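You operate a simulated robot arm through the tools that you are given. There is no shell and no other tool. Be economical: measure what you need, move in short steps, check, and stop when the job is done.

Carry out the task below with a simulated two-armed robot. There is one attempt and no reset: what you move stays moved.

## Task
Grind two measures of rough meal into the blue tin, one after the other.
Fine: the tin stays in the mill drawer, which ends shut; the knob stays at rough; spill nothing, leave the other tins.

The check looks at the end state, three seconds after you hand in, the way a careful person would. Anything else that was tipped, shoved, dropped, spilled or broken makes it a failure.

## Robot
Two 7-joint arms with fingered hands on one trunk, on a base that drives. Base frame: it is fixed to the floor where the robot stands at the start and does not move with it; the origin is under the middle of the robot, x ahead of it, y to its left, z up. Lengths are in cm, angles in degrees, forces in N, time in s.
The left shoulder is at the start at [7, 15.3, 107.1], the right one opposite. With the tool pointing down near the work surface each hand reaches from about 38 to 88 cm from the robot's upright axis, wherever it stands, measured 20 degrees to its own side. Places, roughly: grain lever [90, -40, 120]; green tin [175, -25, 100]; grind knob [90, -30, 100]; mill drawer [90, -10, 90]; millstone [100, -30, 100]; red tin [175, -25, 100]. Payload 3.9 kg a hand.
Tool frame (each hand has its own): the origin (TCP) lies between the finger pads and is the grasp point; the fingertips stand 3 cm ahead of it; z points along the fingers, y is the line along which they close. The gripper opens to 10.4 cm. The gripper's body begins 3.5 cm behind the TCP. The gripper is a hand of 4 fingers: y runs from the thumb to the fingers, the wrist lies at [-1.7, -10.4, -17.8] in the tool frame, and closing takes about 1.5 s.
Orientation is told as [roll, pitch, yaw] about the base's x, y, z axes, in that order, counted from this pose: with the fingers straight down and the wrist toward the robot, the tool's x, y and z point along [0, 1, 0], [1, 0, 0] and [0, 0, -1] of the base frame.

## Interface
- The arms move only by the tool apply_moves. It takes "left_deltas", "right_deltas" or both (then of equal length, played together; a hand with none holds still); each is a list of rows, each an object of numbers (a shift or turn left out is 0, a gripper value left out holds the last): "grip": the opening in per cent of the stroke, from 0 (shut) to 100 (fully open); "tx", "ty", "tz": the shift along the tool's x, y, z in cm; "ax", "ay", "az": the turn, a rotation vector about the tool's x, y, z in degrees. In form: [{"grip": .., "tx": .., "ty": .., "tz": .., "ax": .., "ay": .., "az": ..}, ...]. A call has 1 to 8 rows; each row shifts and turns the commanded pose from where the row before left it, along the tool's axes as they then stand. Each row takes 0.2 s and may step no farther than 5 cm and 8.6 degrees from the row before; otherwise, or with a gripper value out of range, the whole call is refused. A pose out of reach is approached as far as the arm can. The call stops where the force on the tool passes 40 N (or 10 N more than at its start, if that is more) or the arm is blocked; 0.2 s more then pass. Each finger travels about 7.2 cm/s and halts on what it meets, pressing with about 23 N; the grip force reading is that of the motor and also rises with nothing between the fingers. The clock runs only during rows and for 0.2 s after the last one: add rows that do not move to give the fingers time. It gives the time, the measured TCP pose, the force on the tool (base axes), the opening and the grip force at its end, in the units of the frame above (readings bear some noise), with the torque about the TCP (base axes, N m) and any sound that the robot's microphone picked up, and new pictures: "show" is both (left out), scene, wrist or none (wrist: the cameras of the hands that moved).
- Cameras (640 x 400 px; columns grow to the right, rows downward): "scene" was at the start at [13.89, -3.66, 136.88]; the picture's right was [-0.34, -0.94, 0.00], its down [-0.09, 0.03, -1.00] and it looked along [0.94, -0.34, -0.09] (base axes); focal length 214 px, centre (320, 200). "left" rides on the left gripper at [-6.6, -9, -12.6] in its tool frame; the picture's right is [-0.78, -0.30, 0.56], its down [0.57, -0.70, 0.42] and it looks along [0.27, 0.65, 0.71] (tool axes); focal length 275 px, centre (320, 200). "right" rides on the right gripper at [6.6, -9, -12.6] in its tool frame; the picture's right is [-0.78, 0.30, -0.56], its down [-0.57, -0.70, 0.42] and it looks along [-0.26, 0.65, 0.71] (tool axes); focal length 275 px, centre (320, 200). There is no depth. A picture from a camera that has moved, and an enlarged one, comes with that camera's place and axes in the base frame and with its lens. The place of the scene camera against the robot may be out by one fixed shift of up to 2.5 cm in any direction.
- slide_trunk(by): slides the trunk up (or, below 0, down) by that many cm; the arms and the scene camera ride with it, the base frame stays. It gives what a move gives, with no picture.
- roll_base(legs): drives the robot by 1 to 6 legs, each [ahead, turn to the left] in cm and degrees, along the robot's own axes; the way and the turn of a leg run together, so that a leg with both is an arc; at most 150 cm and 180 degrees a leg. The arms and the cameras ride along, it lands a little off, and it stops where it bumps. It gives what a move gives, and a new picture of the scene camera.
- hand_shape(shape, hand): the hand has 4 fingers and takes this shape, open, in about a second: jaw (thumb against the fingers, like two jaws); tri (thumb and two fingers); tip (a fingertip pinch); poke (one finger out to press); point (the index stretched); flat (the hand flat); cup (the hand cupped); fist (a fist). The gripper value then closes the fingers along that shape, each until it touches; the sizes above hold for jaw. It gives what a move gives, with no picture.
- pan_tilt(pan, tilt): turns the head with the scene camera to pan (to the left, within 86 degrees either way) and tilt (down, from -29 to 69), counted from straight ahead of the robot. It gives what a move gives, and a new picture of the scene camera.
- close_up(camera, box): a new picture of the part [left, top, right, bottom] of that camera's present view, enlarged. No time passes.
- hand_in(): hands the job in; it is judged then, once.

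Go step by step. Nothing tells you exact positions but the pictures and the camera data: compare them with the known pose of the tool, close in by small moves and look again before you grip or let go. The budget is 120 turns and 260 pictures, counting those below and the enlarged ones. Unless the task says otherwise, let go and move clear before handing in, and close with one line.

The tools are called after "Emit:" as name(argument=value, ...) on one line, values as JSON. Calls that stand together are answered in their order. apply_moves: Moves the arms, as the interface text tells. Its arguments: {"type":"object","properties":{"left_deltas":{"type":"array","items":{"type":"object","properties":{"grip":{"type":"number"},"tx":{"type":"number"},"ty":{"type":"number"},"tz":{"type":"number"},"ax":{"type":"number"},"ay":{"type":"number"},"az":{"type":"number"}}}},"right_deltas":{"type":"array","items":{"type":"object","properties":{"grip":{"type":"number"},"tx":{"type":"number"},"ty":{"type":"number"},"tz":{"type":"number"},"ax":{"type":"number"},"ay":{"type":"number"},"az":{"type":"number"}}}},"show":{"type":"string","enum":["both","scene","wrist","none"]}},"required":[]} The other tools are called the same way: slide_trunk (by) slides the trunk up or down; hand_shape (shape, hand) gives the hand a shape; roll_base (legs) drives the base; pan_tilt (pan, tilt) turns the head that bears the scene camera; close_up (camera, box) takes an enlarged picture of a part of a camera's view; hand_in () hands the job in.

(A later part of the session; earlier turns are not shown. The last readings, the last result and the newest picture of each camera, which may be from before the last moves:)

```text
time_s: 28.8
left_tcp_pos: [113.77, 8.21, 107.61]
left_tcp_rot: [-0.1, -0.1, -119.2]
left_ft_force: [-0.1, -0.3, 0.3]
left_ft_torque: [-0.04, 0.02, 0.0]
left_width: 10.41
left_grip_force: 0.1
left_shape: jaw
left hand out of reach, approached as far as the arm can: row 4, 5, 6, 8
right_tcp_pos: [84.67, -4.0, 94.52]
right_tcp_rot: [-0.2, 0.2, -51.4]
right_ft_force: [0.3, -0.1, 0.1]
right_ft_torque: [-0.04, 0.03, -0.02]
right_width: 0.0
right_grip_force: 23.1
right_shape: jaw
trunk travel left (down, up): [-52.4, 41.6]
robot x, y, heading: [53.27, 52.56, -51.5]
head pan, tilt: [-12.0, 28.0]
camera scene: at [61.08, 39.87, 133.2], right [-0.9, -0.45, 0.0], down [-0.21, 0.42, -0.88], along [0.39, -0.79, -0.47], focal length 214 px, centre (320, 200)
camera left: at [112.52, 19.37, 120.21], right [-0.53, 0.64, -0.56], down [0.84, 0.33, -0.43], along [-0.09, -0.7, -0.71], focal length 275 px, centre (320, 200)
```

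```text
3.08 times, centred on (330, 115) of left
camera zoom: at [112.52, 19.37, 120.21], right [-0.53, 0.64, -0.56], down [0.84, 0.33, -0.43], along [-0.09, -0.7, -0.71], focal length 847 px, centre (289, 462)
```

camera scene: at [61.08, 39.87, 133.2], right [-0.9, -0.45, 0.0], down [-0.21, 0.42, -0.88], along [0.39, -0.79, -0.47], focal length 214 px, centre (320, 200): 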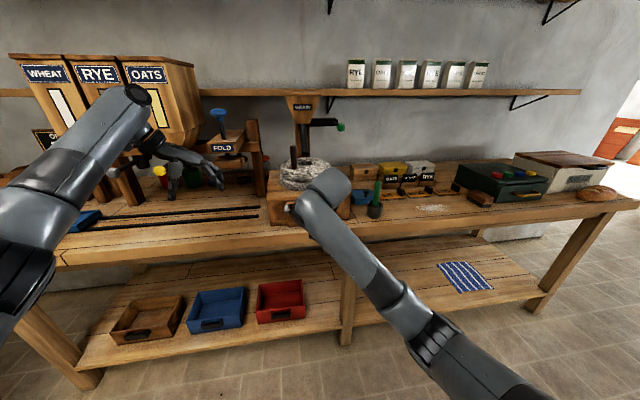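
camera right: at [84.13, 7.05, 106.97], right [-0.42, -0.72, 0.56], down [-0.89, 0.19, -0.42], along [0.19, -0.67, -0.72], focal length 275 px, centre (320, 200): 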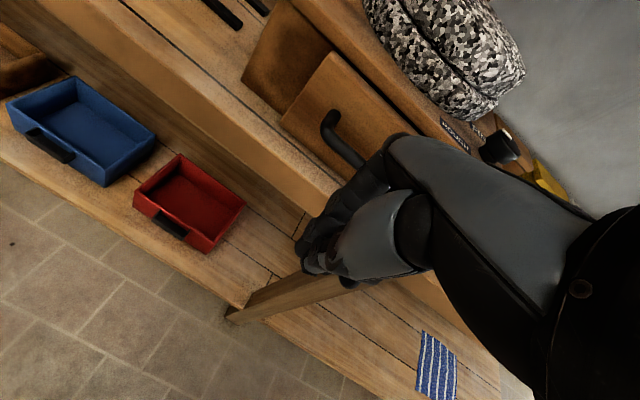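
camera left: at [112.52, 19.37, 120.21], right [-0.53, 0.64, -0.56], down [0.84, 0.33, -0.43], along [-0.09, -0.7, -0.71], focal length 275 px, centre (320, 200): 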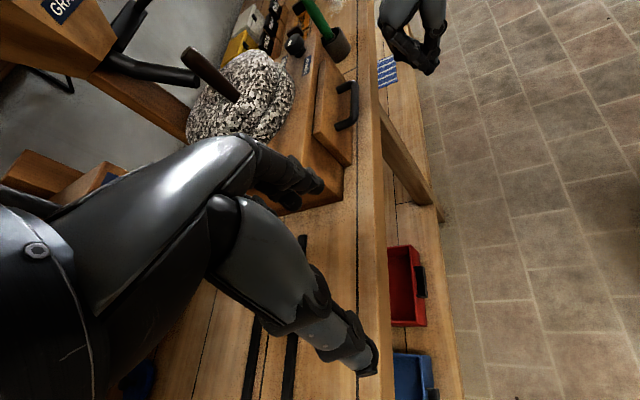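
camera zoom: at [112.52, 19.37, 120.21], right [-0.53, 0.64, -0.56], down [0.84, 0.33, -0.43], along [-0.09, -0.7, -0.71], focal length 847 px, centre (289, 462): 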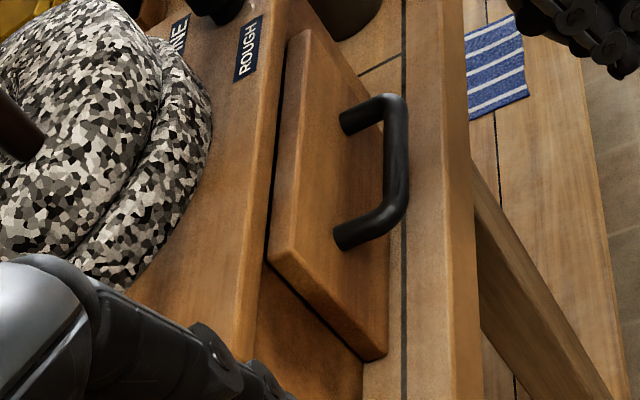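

The drawer looks shut to within a few millimetres. I'll tilt the fingers forward so the palm stays clear of the mill and give the handle one more gentle push to be sure.

Emit:
apply_moves(right_deltas=[{"ax": -8}, {"ax": -8}, {"ty": 2.9, "tz": 0.8}, {"ty": 2.9, "tz": 0.8}, {"ty": 1.9, "tz": 0.55}, {"ty": 1, "tz": 0.28}, {"ty": 0.5, "tz": 0.14}, {"ty": 0.5, "tz": 0.14}], show="none")

Emit:
apply_moves(right_deltas=[{"ty": 0.5, "tz": 0.14}, {"ty": 0.4, "tz": 0.11}, {"ty": 0.4, "tz": 0.11}], show="scene")

Emit:
close_up(camera="left", box=[260, 30, 400, 190])

```text
time_s: 30.6
left_tcp_pos: [113.4, 7.94, 107.68]
left_tcp_rot: [-0.1, 0.0, -119.2]
left_ft_force: [0.0, 0.4, -0.4]
left_ft_torque: [-0.01, 0.0, 0.01]
left_width: 10.4
left_grip_force: 0.1
left_shape: jaw
right_tcp_pos: [90.72, -12.29, 94.47]
right_tcp_rot: [-0.1, -15.8, -51.5]
right_ft_force: [-0.4, -0.6, -0.4]
right_ft_torque: [-0.03, 0.01, 0.02]
right_width: 0.02
right_grip_force: 23.2
right_shape: jaw
trunk travel left (down, up): [-52.4, 41.6]
robot x, y, heading: [53.25, 52.3, -51.6]
head pan, tilt: [-12.0, 28.0]
```

```text
time_s: 31.4
left_tcp_pos: [113.52, 8.17, 107.85]
left_tcp_rot: [0.0, -0.1, -119.3]
left_ft_force: [-0.4, -0.3, -0.8]
left_ft_torque: [0.01, -0.02, 0.03]
left_width: 10.39
left_grip_force: 0.1
left_shape: jaw
right_tcp_pos: [91.57, -13.08, 94.77]
right_tcp_rot: [-0.1, -16.0, -51.4]
right_ft_force: [-3.3, 4.7, 4.0]
right_ft_torque: [0.09, 0.14, -0.1]
right_width: 0.0
right_grip_force: 23.2
right_shape: jaw
trunk travel left (down, up): [-52.4, 41.6]
robot x, y, heading: [53.27, 52.53, -51.4]
head pan, tilt: [-12.0, 28.0]
camera scene: at [60.72, 39.87, 133.22], right [-0.9, -0.45, 0.0], down [-0.21, 0.42, -0.88], along [0.39, -0.79, -0.47], focal length 214 px, centre (320, 200)
```

scene: 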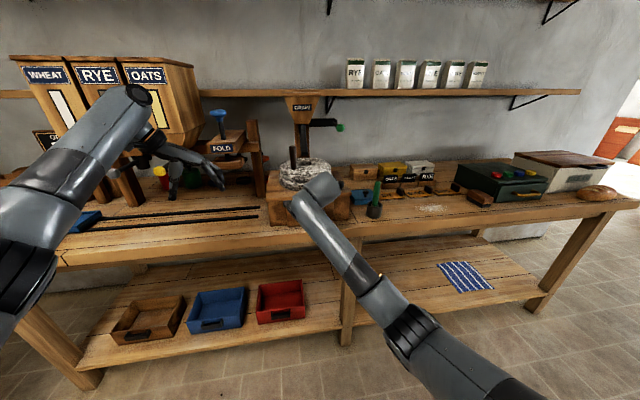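

```text
2.50 times, centred on (330, 110) of left
camera zoom: at [112.12, 19.28, 120.39], right [-0.53, 0.64, -0.56], down [0.84, 0.33, -0.43], along [-0.09, -0.7, -0.71], focal length 688 px, centre (295, 425)
```

zoom: 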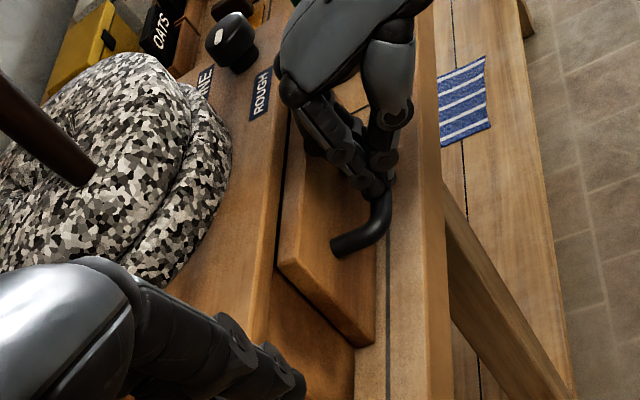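

The hand stops at the same place with a purely opposing force, so the drawer is shut. I'll withdraw both hands upward before driving closer.

Emit:
apply_moves(right_deltas=[{"ty": -4, "tz": -1.1}, {"ty": -4, "tz": -1.1}, {"ty": -4, "tz": -1.1}, {"ax": 8, "tz": -3}, {"ax": 8, "tz": -4}, {"tz": -5}, {"tz": -5}, {"tz": -5}], left_deltas=[{"tz": -4}, {"tz": -4}, {"tz": -4}, {"tz": -4}, {"tz": -4}, {"tz": -4}, {"tz": -4}, {"tz": -4}], show="none")

Emit:
apply_moves(right_deltas=[{"tz": -3}, {}, {}, {}, {}, {}, {}, {}], left_deltas=[{"az": -8.5, "tx": -2}, {"az": -8.5, "tx": -2}, {"az": -8.5, "tx": -2}, {"az": -8.5, "tx": -2}, {"az": -8.5, "ty": -2}, {"az": -8.5, "ty": -3}, {"az": -8.5, "ty": -4}, {"az": -8, "ty": -4}], show="scene")

```text
time_s: 33.4
left_tcp_pos: [109.12, 17.68, 130.36]
left_tcp_rot: [0.2, 0.2, -119.3]
left_ft_force: [0.3, 0.7, -0.6]
left_ft_torque: [0.0, 0.0, 0.01]
left_width: 10.4
left_grip_force: 0.0
left_shape: jaw
left hand out of reach, approached as far as the arm can: row 2, 3, 4, 5, 6, 7, 8
right_tcp_pos: [80.88, -4.88, 116.38]
right_tcp_rot: [-1.2, 0.0, -55.1]
right_ft_force: [-0.2, 0.0, 0.9]
right_ft_torque: [-0.03, 0.01, 0.04]
right_width: 0.0
right_grip_force: 22.8
right_shape: jaw
trunk travel left (down, up): [-52.4, 41.6]
robot x, y, heading: [53.49, 52.52, -51.4]
head pan, tilt: [-12.0, 28.0]
stopped in row 8 (right hand): the arm was blocked; the commanded pose is now the measured one
```

```text
time_s: 35.2
left_tcp_pos: [100.67, 32.66, 130.7]
left_tcp_rot: [-0.6, -1.2, -57.9]
left_ft_force: [-0.2, 0.4, 0.7]
left_ft_torque: [-0.02, 0.03, -0.03]
left_width: 10.37
left_grip_force: 0.0
left_shape: jaw
left hand out of reach, approached as far as the arm can: row 1
right_tcp_pos: [81.15, -4.59, 119.54]
right_tcp_rot: [-1.2, -0.2, -55.0]
right_ft_force: [-0.6, -0.9, 0.1]
right_ft_torque: [-0.01, 0.01, -0.01]
right_width: 0.0
right_grip_force: 23.0
right_shape: jaw
trunk travel left (down, up): [-52.4, 41.6]
robot x, y, heading: [53.59, 52.43, -51.5]
head pan, tilt: [-12.0, 28.0]
camera scene: at [60.8, 39.95, 133.22], right [-0.9, -0.45, 0.0], down [-0.21, 0.42, -0.88], along [0.39, -0.79, -0.47], focal length 214 px, centre (320, 200)
```

scene: 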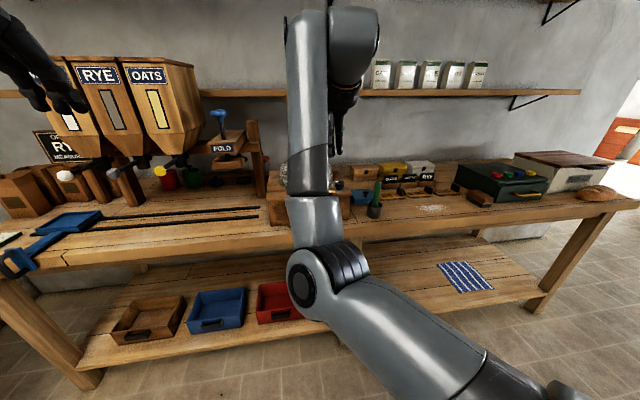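

The right arm passed an elbow fold but is clear. I'll raise the trunk 18 cm to suit the work at z≈115, straighten the hand and move it right at this height, then drive closer.

Emit:
slide_trunk(by=18)

Emit:
apply_moves(right_deltas=[{"tx": -4, "az": -3.5}, {"tx": -4}, {"tx": -4}, {"tx": -2}], show="scene")

```text
time_s: 37.2
left_tcp_pos: [100.8, 32.39, 148.62]
left_tcp_rot: [-0.6, -1.2, -58.0]
left_ft_force: [-0.3, 0.0, 0.2]
left_ft_torque: [-0.01, -0.02, 0.0]
left_width: 10.41
left_grip_force: 0.0
left_shape: jaw
right_tcp_pos: [81.13, -4.85, 137.3]
right_tcp_rot: [-1.2, 0.0, -55.0]
right_ft_force: [0.6, -0.5, -0.2]
right_ft_torque: [0.05, 0.03, 0.0]
right_width: 0.0
right_grip_force: 23.0
right_shape: jaw
trunk travel left (down, up): [-70.4, 23.6]
robot x, y, heading: [53.04, 52.01, -51.7]
head pan, tilt: [-12.0, 28.0]
```

```text
time_s: 38.2
left_tcp_pos: [100.67, 32.28, 148.76]
left_tcp_rot: [-0.5, -1.1, -58.1]
left_ft_force: [0.5, -0.8, -0.4]
left_ft_torque: [-0.02, -0.03, 0.01]
left_width: 10.4
left_grip_force: 0.2
left_shape: jaw
right_tcp_pos: [70.38, -13.09, 137.46]
right_tcp_rot: [-1.1, 0.1, -51.1]
right_ft_force: [0.0, -0.3, 0.2]
right_ft_torque: [-0.01, -0.02, 0.01]
right_width: 0.0
right_grip_force: 23.0
right_shape: jaw
trunk travel left (down, up): [-70.4, 23.6]
robot x, y, heading: [52.85, 52.22, -51.5]
head pan, tilt: [-12.0, 28.0]
camera scene: at [60.76, 39.65, 151.19], right [-0.9, -0.45, 0.0], down [-0.21, 0.42, -0.88], along [0.39, -0.79, -0.47], focal length 214 px, centre (320, 200)
```

scene: 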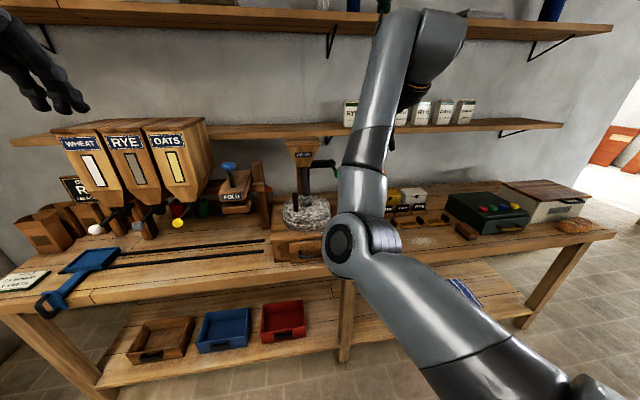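

Now I'll drive 16 cm closer.

Emit:
roll_base(legs=[[16, 0]])

Emit:
close_up(camera="scene", box=[240, 120, 400, 260])

Emit:
close_up(camera="right", box=[0, 0, 640, 400])

```text
time_s: 39.6
left_tcp_pos: [110.75, 19.72, 148.74]
left_tcp_rot: [-0.5, -1.4, -58.1]
left_ft_force: [0.2, 0.7, -0.3]
left_ft_torque: [-0.03, 0.0, -0.01]
left_width: 10.39
left_grip_force: 0.0
left_shape: jaw
right_tcp_pos: [80.45, -25.72, 137.8]
right_tcp_rot: [-1.1, 0.0, -51.2]
right_ft_force: [-0.2, 0.4, -0.6]
right_ft_torque: [0.02, -0.02, 0.02]
right_width: 0.0
right_grip_force: 23.3
right_shape: jaw
trunk travel left (down, up): [-70.4, 23.6]
robot x, y, heading: [62.99, 39.55, -51.5]
head pan, tilt: [-12.0, 28.0]
camera scene: at [70.81, 27.12, 151.24], right [-0.9, -0.45, 0.0], down [-0.21, 0.42, -0.88], along [0.39, -0.79, -0.47], focal length 214 px, centre (320, 200)
```

scene: 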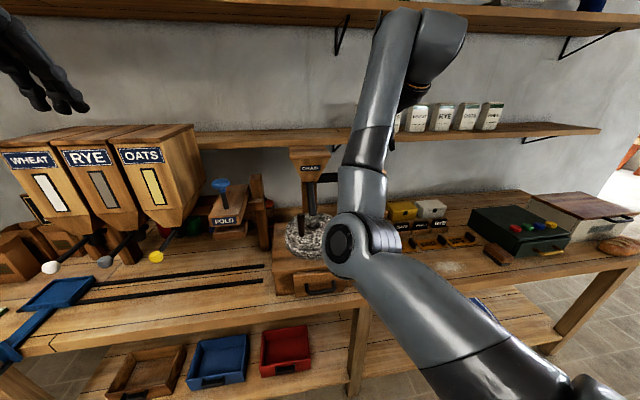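

```text
2.86 times, centred on (320, 190) of scene
camera zoom: at [70.81, 27.12, 151.24], right [-0.9, -0.45, 0.0], down [-0.21, 0.42, -0.88], along [0.39, -0.79, -0.47], focal length 613 px, centre (320, 229)
```

zoom: 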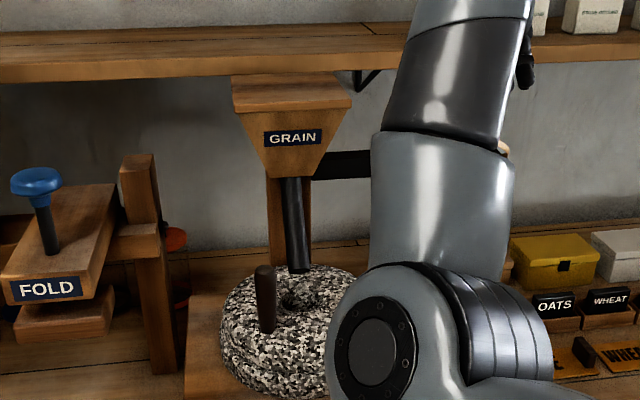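

```text
1.00 times, centred on (320, 200) of right (not enlarged: the box is as wide or as high as the picture)
camera zoom: at [80.23, -14.3, 150.02], right [-0.41, -0.71, 0.57], down [-0.89, 0.18, -0.41], along [0.19, -0.68, -0.71], focal length 275 px, centre (320, 200)
```

zoom: 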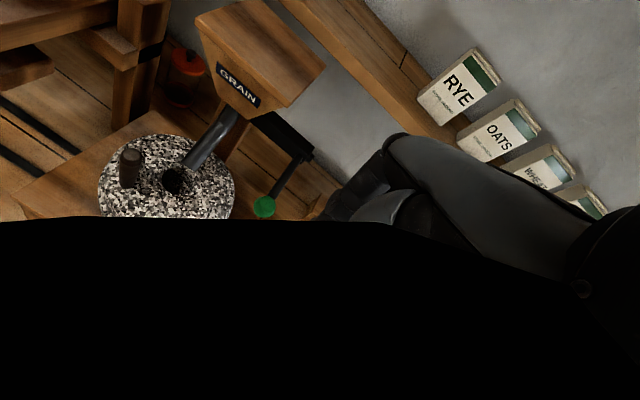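

The lever's rod runs from a pivot near [96,-44] to the green ball at about [90,-34.5,118], so it should be pressed down. I'll move the closed hand forward over the rod at height.

Emit:
apply_moves(right_deltas=[{"ty": 4}, {"ty": 4}, {"ty": 4}, {"ty": 3, "tz": 2}, {"tz": 4}], show="both")

Emit:
close_up(camera="left", box=[0, 0, 640, 400])

```text
time_s: 40.8
left_tcp_pos: [110.94, 19.31, 148.61]
left_tcp_rot: [-0.5, -1.0, -58.0]
left_ft_force: [-0.2, 0.1, -0.6]
left_ft_torque: [0.0, -0.02, 0.03]
left_width: 10.38
left_grip_force: 0.1
left_shape: jaw
right_tcp_pos: [90.3, -38.07, 131.17]
right_tcp_rot: [-1.1, 0.0, -51.2]
right_ft_force: [0.0, -0.5, 0.3]
right_ft_torque: [0.03, -0.04, -0.01]
right_width: 0.0
right_grip_force: 23.1
right_shape: jaw
trunk travel left (down, up): [-70.4, 23.6]
robot x, y, heading: [63.51, 39.32, -51.5]
head pan, tilt: [-12.0, 28.0]
camera scene: at [71.14, 26.61, 151.17], right [-0.9, -0.45, 0.0], down [-0.21, 0.42, -0.88], along [0.39, -0.79, -0.47], focal length 214 px, centre (320, 200)
camera right: at [89.99, -26.65, 143.54], right [-0.41, -0.71, 0.57], down [-0.89, 0.18, -0.41], along [0.19, -0.68, -0.71], focal length 275 px, centre (320, 200)
```

scene: 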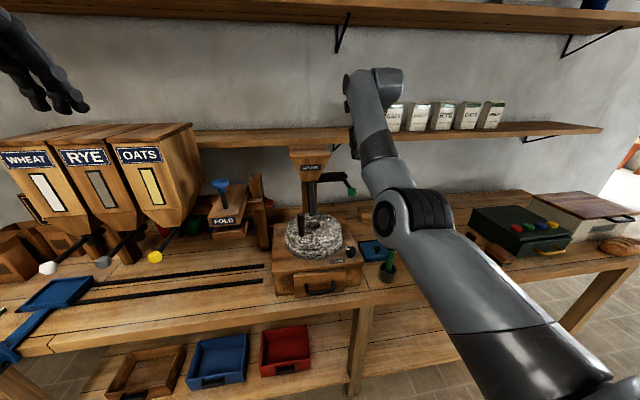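
right: 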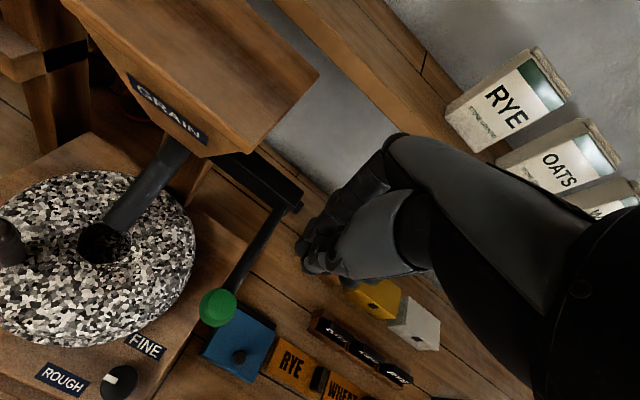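

```text
1.00 times, centred on (320, 200) of left (not enlarged: the box is as wide or as high as the picture)
camera zoom: at [100.79, 23.69, 161.05], right [-0.81, -0.17, -0.56], down [0.12, 0.89, -0.44], along [0.57, -0.42, -0.7], focal length 275 px, centre (320, 200)
```

zoom: 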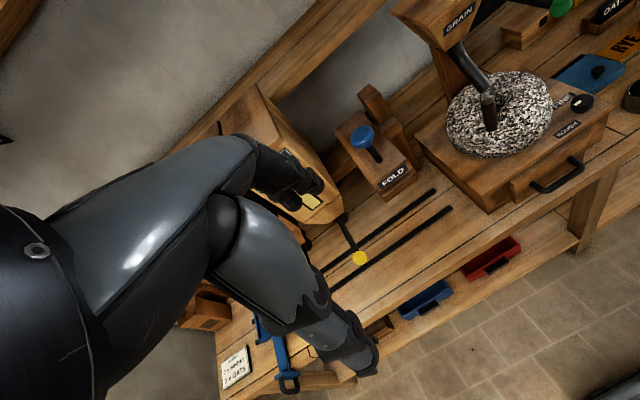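

The hand is now over the rod: the pivot is near [96,-44,121] and the ball near [90,-35,118]. I'll shift 1 cm left, go down to contact, and press the lever down in small steps.

Emit:
apply_moves(right_deltas=[{"tx": 1, "tz": 3}, {"tz": 3}, {"tz": 1.5}, {"tz": 1}, {"tz": 1}, {"tz": 1}, {"tz": 1}], show="wrist")

Emit:
close_up(camera="scene", box=[270, 130, 410, 270])

```text
time_s: 42.4
left_tcp_pos: [110.91, 19.46, 148.68]
left_tcp_rot: [-0.5, -1.2, -57.9]
left_ft_force: [1.0, -0.4, 0.3]
left_ft_torque: [0.0, -0.03, -0.02]
left_width: 10.38
left_grip_force: 0.1
left_shape: jaw
right_tcp_pos: [90.66, -37.16, 120.13]
right_tcp_rot: [-1.2, 0.1, -51.1]
right_ft_force: [-1.3, 1.5, 2.2]
right_ft_torque: [0.03, -0.01, 0.01]
right_width: 0.0
right_grip_force: 22.8
right_shape: jaw
trunk travel left (down, up): [-70.4, 23.6]
robot x, y, heading: [63.4, 39.42, -51.5]
head pan, tilt: [-12.0, 28.0]
camera right: at [90.38, -25.73, 132.4], right [-0.41, -0.71, 0.57], down [-0.89, 0.18, -0.41], along [0.19, -0.68, -0.71], focal length 275 px, centre (320, 200)
```

right: 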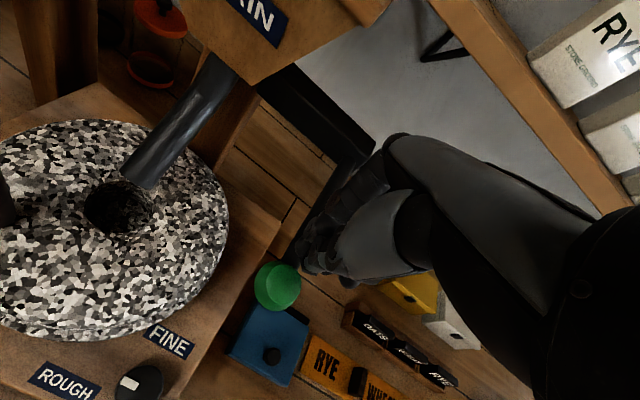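

```text
2.86 times, centred on (340, 200) of scene
camera zoom: at [71.03, 26.85, 151.2], right [-0.9, -0.45, 0.0], down [-0.21, 0.42, -0.88], along [0.39, -0.79, -0.47], focal length 613 px, centre (263, 200)
```

zoom: 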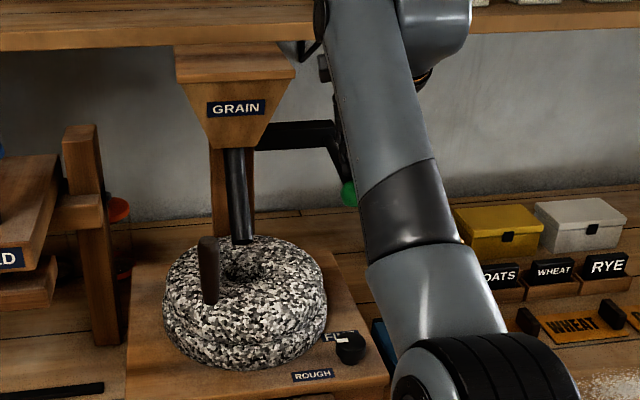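

The lever is turning down under the fingers with light force. I'll continue pressing.

Emit:
apply_moves(right_deltas=[{"tz": 1}, {"tz": 1}, {"tz": 1}, {"tz": 1}], show="wrist")

Emit:
close_up(camera="scene", box=[270, 130, 410, 270])

```text
time_s: 43.4
left_tcp_pos: [110.7, 19.98, 148.89]
left_tcp_rot: [-0.5, -1.3, -57.9]
left_ft_force: [-0.2, -0.1, 0.2]
left_ft_torque: [0.0, 0.0, -0.02]
left_width: 10.41
left_grip_force: 0.0
left_shape: jaw
right_tcp_pos: [90.37, -36.77, 117.11]
right_tcp_rot: [-1.4, -1.2, -51.3]
right_ft_force: [0.2, -5.5, 34.9]
right_ft_torque: [-0.16, -0.18, 0.06]
right_width: 0.0
right_grip_force: 23.5
right_shape: jaw
trunk travel left (down, up): [-70.4, 23.6]
robot x, y, heading: [63.75, 39.34, -51.4]
head pan, tilt: [-12.0, 28.0]
camera right: at [90.0, -25.25, 129.27], right [-0.42, -0.7, 0.58], down [-0.89, 0.18, -0.42], along [0.19, -0.69, -0.69], focal length 275 px, centre (320, 200)
```

right: 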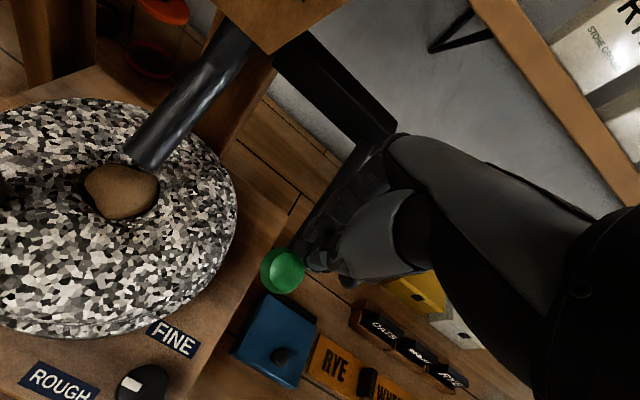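

```text
2.86 times, centred on (340, 200) of scene
camera zoom: at [70.77, 27.51, 151.33], right [-0.9, -0.45, 0.0], down [-0.21, 0.42, -0.89], along [0.39, -0.79, -0.46], focal length 613 px, centre (263, 200)
```

zoom: 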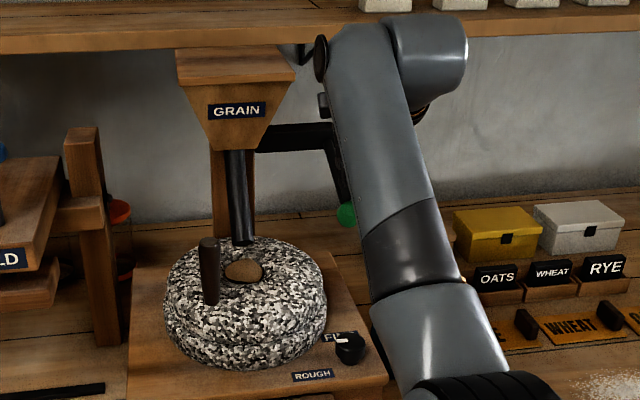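

Grain has filled the stone's eye, so one measure is down and the lever is at its stop. I'll lift the hand off and see whether the lever returns.

Emit:
apply_moves(right_deltas=[{"tz": -1}, {"tz": -2}, {"tz": -3}, {"tz": -4}, {"tz": -4}, {"ty": -3, "tz": -3}], show="wrist")

Emit:
close_up(camera="scene", box=[270, 130, 410, 270])

```text
time_s: 44.8
left_tcp_pos: [110.93, 19.66, 148.78]
left_tcp_rot: [-0.5, -1.3, -58.0]
left_ft_force: [0.5, -0.3, 0.8]
left_ft_torque: [-0.03, 0.01, 0.0]
left_width: 10.39
left_grip_force: 0.1
left_shape: jaw
right_tcp_pos: [88.85, -34.84, 132.94]
right_tcp_rot: [-1.2, 0.0, -51.1]
right_ft_force: [0.0, -0.1, -0.1]
right_ft_torque: [0.02, 0.0, 0.0]
right_width: 0.0
right_grip_force: 23.0
right_shape: jaw
trunk travel left (down, up): [-70.4, 23.6]
robot x, y, heading: [63.78, 39.72, -51.5]
head pan, tilt: [-12.0, 28.0]
camera right: at [88.61, -23.41, 145.43], right [-0.41, -0.71, 0.57], down [-0.89, 0.18, -0.41], along [0.19, -0.68, -0.71], focal length 275 px, centre (320, 200)
```

right: 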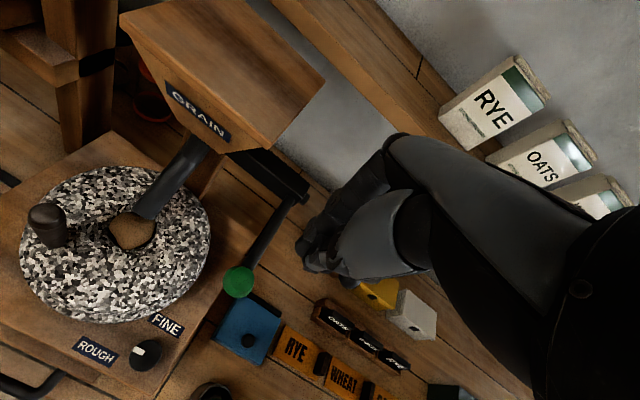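

```text
2.86 times, centred on (340, 200) of scene
camera zoom: at [70.92, 26.97, 151.21], right [-0.9, -0.45, 0.0], down [-0.21, 0.42, -0.88], along [0.39, -0.79, -0.47], focal length 613 px, centre (263, 200)
```

zoom: 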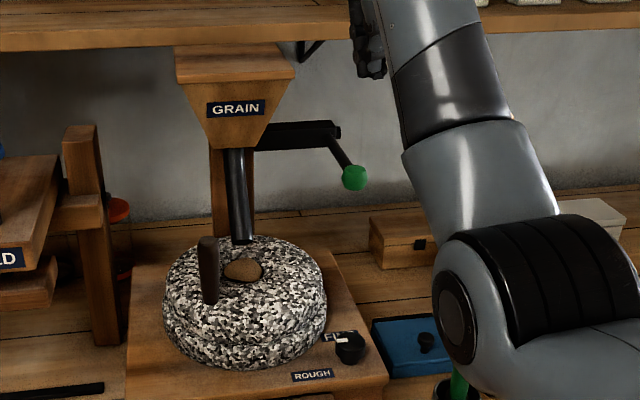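

The lever sprang back and exactly one measure sits in the eye. The peg is at about [102,-22], 7 cm from the stone's centre at [101,-29]. I'll move the hand back, over to the peg's side, open it, and look.

Emit:
apply_moves(right_deltas=[{"ty": -4}, {"ty": -4, "grip": 50}, {"tx": 4.5}, {"tx": 4.5}, {"tx": 4.5}, {"tx": 4.5}, {"tz": 4}, {"tz": 3}], show="wrist")

Emit:
close_up(camera="scene", box=[240, 130, 400, 270])

Emit:
close_up(camera="left", box=[360, 0, 640, 200])

```text
time_s: 46.6
left_tcp_pos: [110.99, 19.36, 148.61]
left_tcp_rot: [-0.6, -1.2, -58.0]
left_ft_force: [0.2, -1.0, 0.0]
left_ft_torque: [-0.01, 0.01, -0.01]
left_width: 10.38
left_grip_force: 0.0
left_shape: jaw
right_tcp_pos: [97.97, -17.18, 125.58]
right_tcp_rot: [-1.1, 0.1, -51.1]
right_ft_force: [0.3, 0.6, 0.8]
right_ft_torque: [0.02, 0.02, 0.0]
right_width: 5.17
right_grip_force: 0.0
right_shape: jaw
trunk travel left (down, up): [-70.4, 23.6]
robot x, y, heading: [63.77, 39.18, -51.8]
head pan, tilt: [-12.0, 28.0]
camera right: at [97.67, -5.97, 137.93], right [-0.41, -0.71, 0.57], down [-0.89, 0.18, -0.41], along [0.19, -0.68, -0.71], focal length 275 px, centre (320, 200)
```

right: 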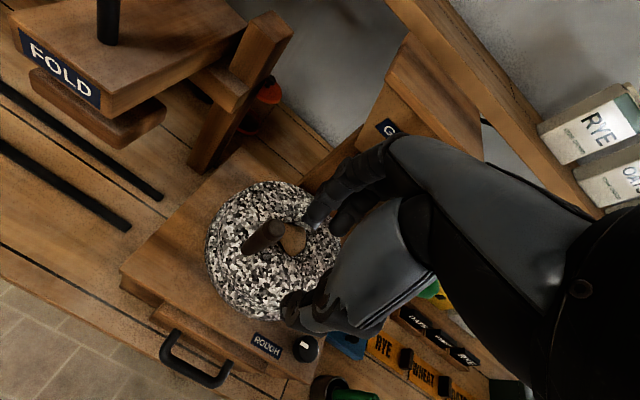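

```text
2.86 times, centred on (320, 200) of scene
camera zoom: at [70.97, 26.75, 151.2], right [-0.9, -0.45, 0.0], down [-0.21, 0.42, -0.88], along [0.39, -0.79, -0.47], focal length 613 px, centre (320, 200)
```

zoom: 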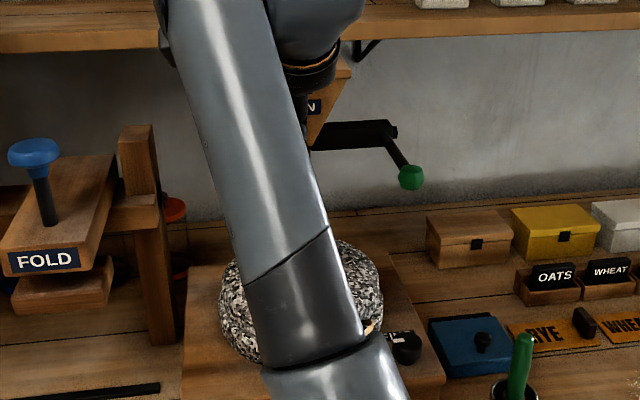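

```text
2.00 times, centred on (500, 100) of left
camera zoom: at [100.61, 23.82, 161.11], right [-0.81, -0.17, -0.56], down [0.12, 0.89, -0.44], along [0.57, -0.42, -0.7], focal length 551 px, centre (-40, 400)
```

zoom: 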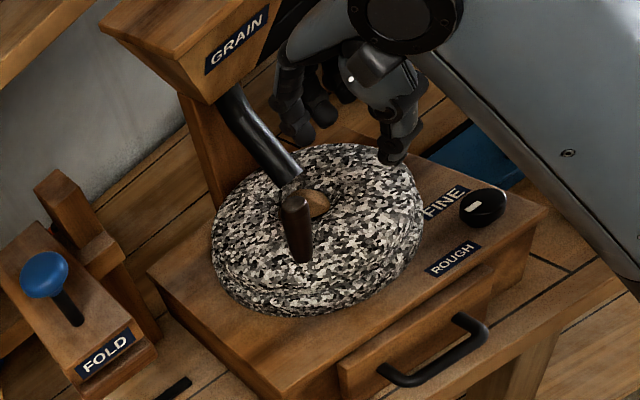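

The peg's top is at about [102.6,-23,112.5] and the stone's eye at [101.5,-29.4]. I'll go down to just above peg height, move forward over it, and check.

Emit:
apply_moves(right_deltas=[{"tz": 4}, {"tz": 3}, {"ty": 3}, {"ty": 3}, {"ty": 1.7}], show="wrist")

Emit:
close_up(camera="left", box=[400, 20, 560, 140])

```text
time_s: 47.8
left_tcp_pos: [110.99, 19.37, 148.64]
left_tcp_rot: [-0.5, -1.1, -58.0]
left_ft_force: [-0.3, 0.2, 0.1]
left_ft_torque: [-0.01, 0.02, 0.03]
left_width: 10.39
left_grip_force: 0.0
left_shape: jaw
right_tcp_pos: [102.55, -23.37, 118.65]
right_tcp_rot: [-1.1, 0.1, -51.1]
right_ft_force: [0.4, 0.8, -0.1]
right_ft_torque: [-0.02, 0.01, 0.03]
right_width: 5.19
right_grip_force: 0.0
right_shape: jaw
trunk travel left (down, up): [-70.4, 23.6]
robot x, y, heading: [63.52, 39.64, -51.5]
head pan, tilt: [-12.0, 28.0]
camera right: at [102.34, -11.99, 130.99], right [-0.41, -0.71, 0.57], down [-0.89, 0.18, -0.41], along [0.19, -0.68, -0.71], focal length 275 px, centre (320, 200)
```

right: 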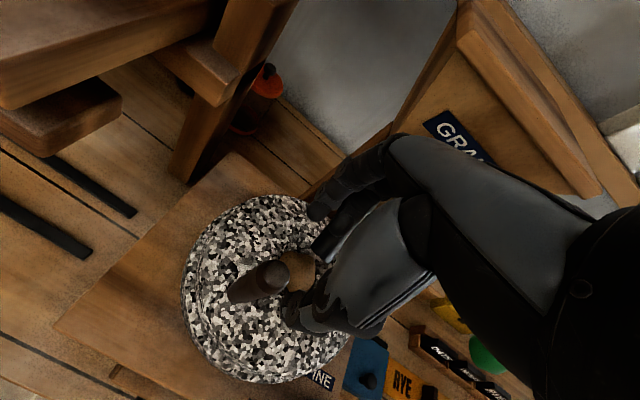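

```text
3.33 times, centred on (480, 80) of left
camera zoom: at [100.67, 23.93, 161.1], right [-0.81, -0.17, -0.56], down [0.12, 0.89, -0.44], along [0.57, -0.42, -0.7], focal length 918 px, centre (-213, 600)
```

zoom: 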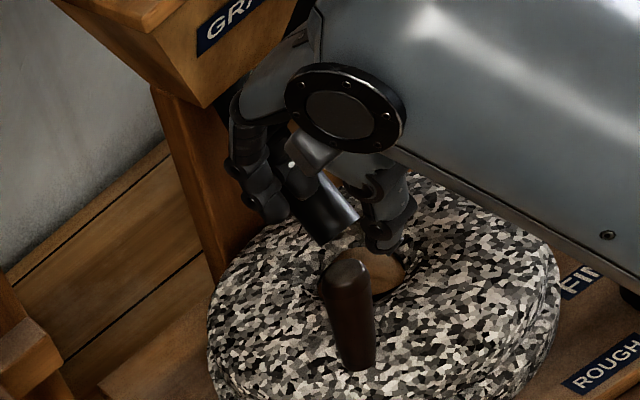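

The hand is nearly over the peg; it needs about 1 cm back and 0.6 cm left. I'll correct and go down around it.

Emit:
apply_moves(right_deltas=[{"tx": 0.7, "ty": -1}, {"tz": 2.5}, {"tz": 2.5}], show="wrist")

Emit:
close_up(camera="left", box=[400, 20, 560, 140])

```text
time_s: 48.6
left_tcp_pos: [110.93, 19.38, 148.66]
left_tcp_rot: [-0.5, -1.1, -57.9]
left_ft_force: [-0.9, -0.4, -0.4]
left_ft_torque: [-0.01, -0.03, 0.0]
left_width: 10.37
left_grip_force: 0.1
left_shape: jaw
right_tcp_pos: [102.35, -22.18, 113.59]
right_tcp_rot: [-1.1, 0.1, -51.2]
right_ft_force: [0.1, 0.4, -0.1]
right_ft_torque: [0.02, 0.04, 0.01]
right_width: 5.2
right_grip_force: 0.0
right_shape: jaw
trunk travel left (down, up): [-70.4, 23.6]
robot x, y, heading: [63.53, 39.44, -51.2]
head pan, tilt: [-12.0, 28.0]
camera right: at [102.15, -10.87, 125.88], right [-0.41, -0.71, 0.57], down [-0.89, 0.18, -0.41], along [0.19, -0.68, -0.71], focal length 275 px, centre (320, 200)
```

right: 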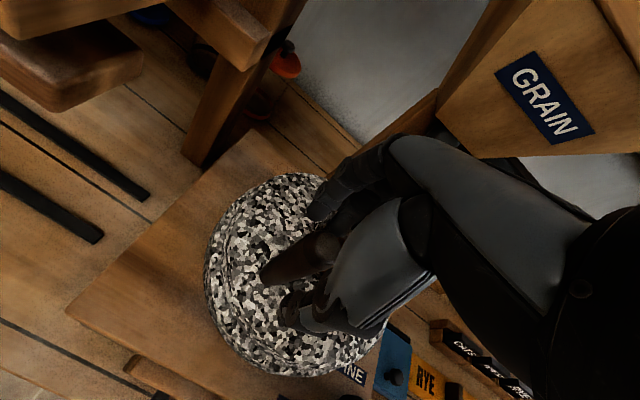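

```text
3.33 times, centred on (480, 80) of left
camera zoom: at [100.7, 23.86, 161.09], right [-0.81, -0.17, -0.56], down [0.12, 0.89, -0.44], along [0.57, -0.42, -0.7], focal length 918 px, centre (-213, 600)
```

zoom: 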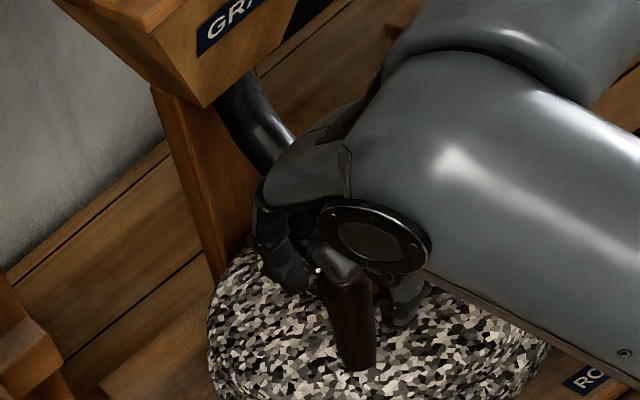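

The peg is between thumb and fingers. I'll go 1.5 cm lower and close the hand.

Emit:
apply_moves(right_deltas=[{"tz": 1.5}, {"grip": 0}, {}, {}, {}], show="wrist")

```text
time_s: 49.8
left_tcp_pos: [110.9, 19.43, 148.74]
left_tcp_rot: [-0.5, -1.1, -57.9]
left_ft_force: [-0.5, 0.8, -0.3]
left_ft_torque: [0.01, 0.04, 0.03]
left_width: 10.37
left_grip_force: 0.1
left_shape: jaw
right_tcp_pos: [102.19, -22.15, 111.97]
right_tcp_rot: [-1.2, 0.2, -51.2]
right_ft_force: [-1.6, 2.6, -3.4]
right_ft_torque: [-0.03, 0.01, 0.01]
right_width: 1.63
right_grip_force: 23.1
right_shape: jaw
trunk travel left (down, up): [-70.4, 23.6]
robot x, y, heading: [63.91, 39.07, -51.3]
head pan, tilt: [-12.0, 28.0]
camera right: at [102.08, -10.82, 124.39], right [-0.41, -0.71, 0.57], down [-0.89, 0.18, -0.41], along [0.19, -0.68, -0.71], focal length 275 px, centre (320, 200)
```

right: 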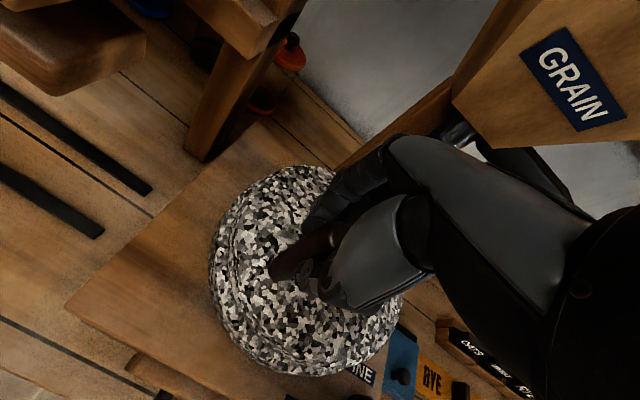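

The peg is gripped (1.6 cm wide). I'll turn the stone gently along its circle, 45° first, and watch the force.

Emit:
apply_moves(right_deltas=[{"ty": -0.55, "tx": -0.7}, {"ty": -0.5, "tx": -0.75}, {"ty": -0.4, "tx": -0.85}, {"ty": -0.3, "tx": -0.9}, {"ty": -0.15, "tx": -0.95}, {"ty": -0.1, "tx": -0.95}], show="wrist")

Emit:
close_up(camera="left", box=[400, 20, 560, 140])

```text
time_s: 51.2
left_tcp_pos: [111.09, 19.39, 148.66]
left_tcp_rot: [-0.5, -1.1, -58.0]
left_ft_force: [0.9, -0.2, 0.3]
left_ft_torque: [0.0, 0.01, 0.01]
left_width: 10.39
left_grip_force: 0.0
left_shape: jaw
right_tcp_pos: [97.13, -23.91, 112.04]
right_tcp_rot: [-1.2, 0.4, -51.2]
right_ft_force: [1.0, 9.2, -16.8]
right_ft_torque: [0.3, -0.18, 0.44]
right_width: 1.3
right_grip_force: 23.0
right_shape: jaw
trunk travel left (down, up): [-70.4, 23.6]
robot x, y, heading: [63.52, 39.56, -51.5]
head pan, tilt: [-12.0, 28.0]
camera right: at [97.07, -12.6, 124.42], right [-0.41, -0.71, 0.57], down [-0.89, 0.18, -0.41], along [0.18, -0.68, -0.71], focal length 275 px, centre (320, 200)
```

right: 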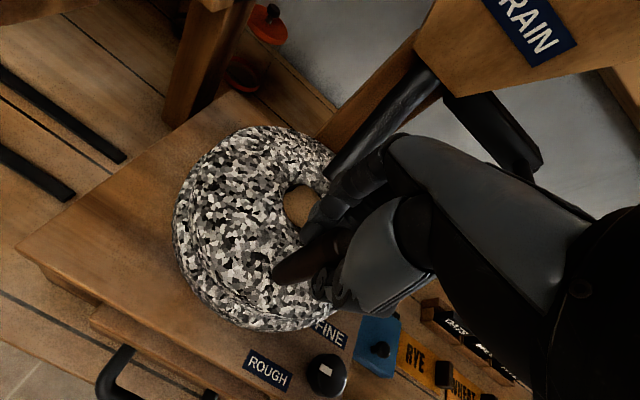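

```text
3.33 times, centred on (480, 80) of left
camera zoom: at [100.89, 23.85, 161.03], right [-0.81, -0.17, -0.56], down [0.12, 0.89, -0.44], along [0.57, -0.42, -0.7], focal length 918 px, centre (-213, 600)
```

zoom: 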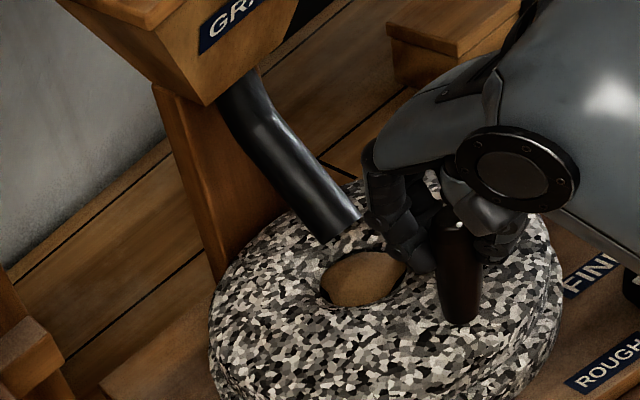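

The stone turns with little resistance (peg is now at the front). I'll continue around the right side.

Emit:
apply_moves(right_deltas=[{"ty": -0.15, "tx": -1.1}, {"ty": 0.15, "tx": -1.1}, {"ty": 0.35, "tx": -1.05}, {"ty": 0.57, "tx": -0.93}, {"ty": 0.72, "tx": -0.83}, {"ty": 0.8, "tx": -0.72}], show="wrist")

Emit:
close_up(camera="left", box=[400, 20, 560, 140])

```text
time_s: 52.5
left_tcp_pos: [110.99, 20.1, 148.83]
left_tcp_rot: [-0.5, -1.4, -57.9]
left_ft_force: [-0.6, 0.2, 0.3]
left_ft_torque: [0.04, -0.04, 0.02]
left_width: 10.38
left_grip_force: 0.0
left_shape: jaw
right_tcp_pos: [95.27, -27.07, 112.43]
right_tcp_rot: [-0.5, 0.5, -50.0]
right_ft_force: [8.8, 25.1, 1.1]
right_ft_torque: [0.49, -0.13, 0.13]
right_width: 1.53
right_grip_force: 22.8
right_shape: jaw
trunk travel left (down, up): [-70.4, 23.6]
robot x, y, heading: [63.36, 39.36, -51.0]
head pan, tilt: [-12.0, 28.0]
stopped in row 6 (right hand): the force on the tool passed its limit at 44 N (the readings are from after the stop); the commanded pose is now the measured one
camera right: at [94.65, -15.89, 124.9], right [-0.4, -0.73, 0.56], down [-0.9, 0.17, -0.41], along [0.21, -0.67, -0.72], focal length 275 px, centre (320, 200)
```

right: 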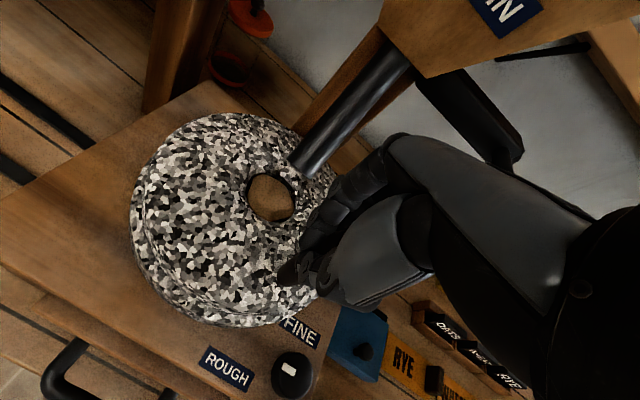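

```text
3.33 times, centred on (480, 80) of left
camera zoom: at [100.61, 24.56, 161.2], right [-0.81, -0.18, -0.56], down [0.11, 0.89, -0.45], along [0.57, -0.42, -0.7], focal length 918 px, centre (-213, 600)
```

zoom: 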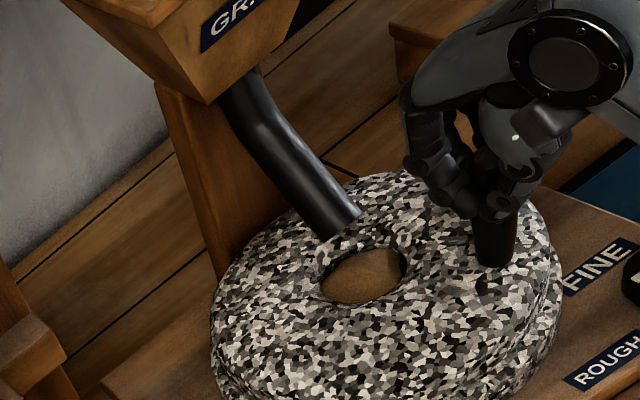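

The stone turned about 80° and the mound seems to be sinking, but a resisting force built up. I'll look at the lever and hand from the scene camera before going on.

Emit:
close_up(camera="scene", box=[270, 140, 400, 260])

Emit:
close_up(camera="left", box=[430, 0, 600, 110])

```text
3.33 times, centred on (335, 200) of scene
camera zoom: at [71.05, 27.36, 151.27], right [-0.89, -0.45, 0.0], down [-0.21, 0.42, -0.88], along [0.4, -0.79, -0.47], focal length 715 px, centre (270, 200)
```

zoom: 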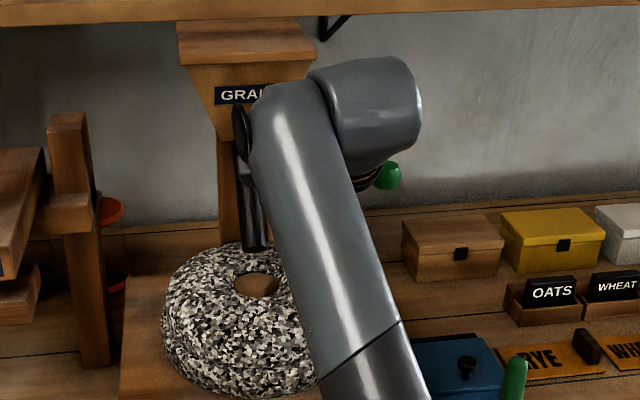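

```text
3.64 times, centred on (515, 55) of left
camera zoom: at [100.61, 24.56, 161.2], right [-0.81, -0.18, -0.56], down [0.11, 0.89, -0.45], along [0.57, -0.42, -0.7], focal length 1001 px, centre (-389, 727)
```

zoom: 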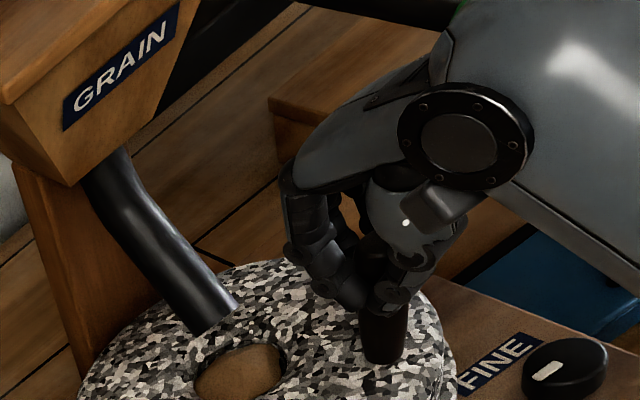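

The lever is untouched. The peg may be jammed by twisting in the grip, so I'll loosen the hand, let it settle and grip again.

Emit:
apply_moves(right_deltas=[{"grip": 40}, {}, {"az": -1.2}, {}], show="wrist")

Emit:
close_up(camera="left", box=[400, 20, 560, 140])

```text
time_s: 53.5
left_tcp_pos: [111.18, 19.89, 148.51]
left_tcp_rot: [-0.5, -1.1, -57.8]
left_ft_force: [0.6, -1.0, 0.4]
left_ft_torque: [-0.02, -0.01, 0.0]
left_width: 10.39
left_grip_force: 0.0
left_shape: jaw
right_tcp_pos: [94.94, -27.63, 112.22]
right_tcp_rot: [-0.9, 0.6, -49.3]
right_ft_force: [-0.7, 0.3, -0.5]
right_ft_torque: [0.02, 0.0, 0.02]
right_width: 4.09
right_grip_force: 0.1
right_shape: jaw
trunk travel left (down, up): [-70.4, 23.6]
robot x, y, heading: [63.29, 39.75, -51.0]
head pan, tilt: [-12.0, 28.0]
camera right: at [94.39, -16.5, 124.69], right [-0.38, -0.73, 0.57], down [-0.9, 0.16, -0.41], along [0.21, -0.67, -0.72], focal length 275 px, centre (320, 200)
```

right: 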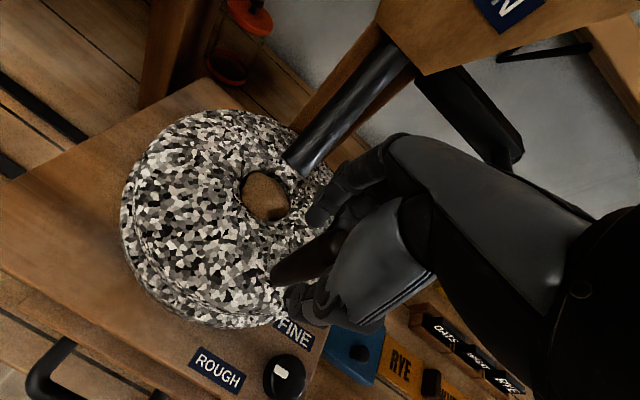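

```text
3.33 times, centred on (480, 80) of left
camera zoom: at [100.86, 24.21, 161.07], right [-0.81, -0.17, -0.56], down [0.11, 0.89, -0.44], along [0.57, -0.42, -0.7], focal length 918 px, centre (-213, 600)
```

zoom: 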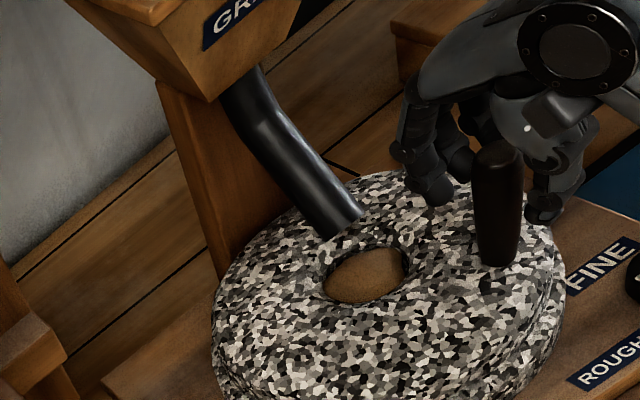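

The peg stands well between the fingers at [95,-27.5]. I'll re-grip and continue slowly along a refined circle (centre ≈[101.8,-29.4], radius 7.2).

Emit:
apply_moves(right_deltas=[{"az": 1.9, "tx": 0.3}, {"grip": 0}, {}, {}, {"ty": 0.5, "tx": -0.65}, {"ty": 0.55, "tx": -0.6}, {"ty": 0.6, "tx": -0.55}], show="wrist")

Emit:
close_up(camera="left", box=[400, 20, 560, 140])

```text
time_s: 55.1
left_tcp_pos: [111.32, 20.48, 148.69]
left_tcp_rot: [-0.7, -1.5, -57.8]
left_ft_force: [-0.4, 0.1, 0.3]
left_ft_torque: [0.0, 0.0, 0.03]
left_width: 10.4
left_grip_force: 0.1
left_shape: jaw
right_tcp_pos: [94.89, -29.13, 112.59]
right_tcp_rot: [-0.8, 0.5, -50.8]
right_ft_force: [5.8, 39.4, -4.6]
right_ft_torque: [0.81, -0.18, -0.08]
right_width: 1.37
right_grip_force: 22.9
right_shape: jaw
trunk travel left (down, up): [-70.4, 23.6]
robot x, y, heading: [63.78, 39.14, -50.8]
head pan, tilt: [-12.0, 28.0]
camera right: at [94.69, -17.87, 124.99], right [-0.41, -0.72, 0.56], down [-0.89, 0.18, -0.41], along [0.19, -0.67, -0.72], focal length 275 px, centre (320, 200)
```

right: 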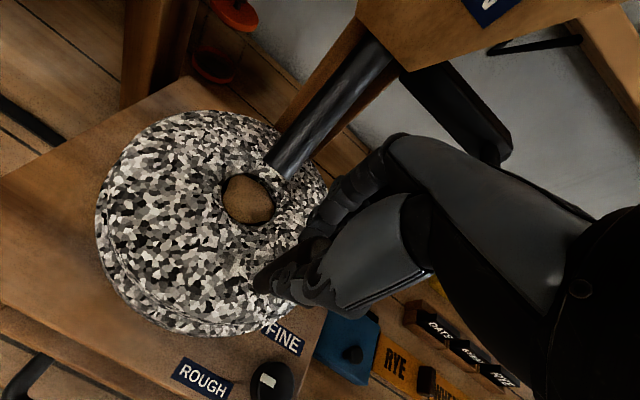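

```text
3.33 times, centred on (480, 80) of left
camera zoom: at [100.9, 25.04, 161.15], right [-0.81, -0.18, -0.55], down [0.11, 0.89, -0.45], along [0.57, -0.43, -0.7], focal length 918 px, centre (-213, 600)
```

zoom: 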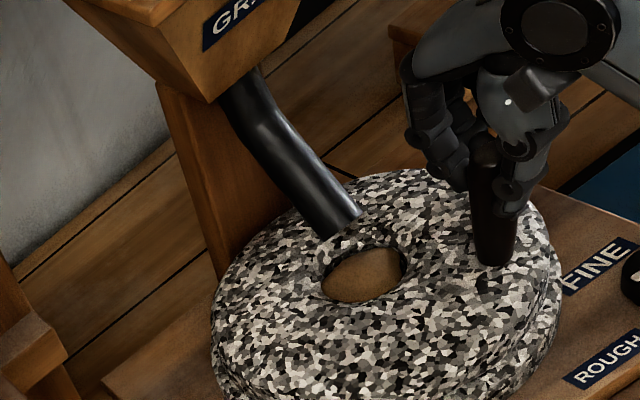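

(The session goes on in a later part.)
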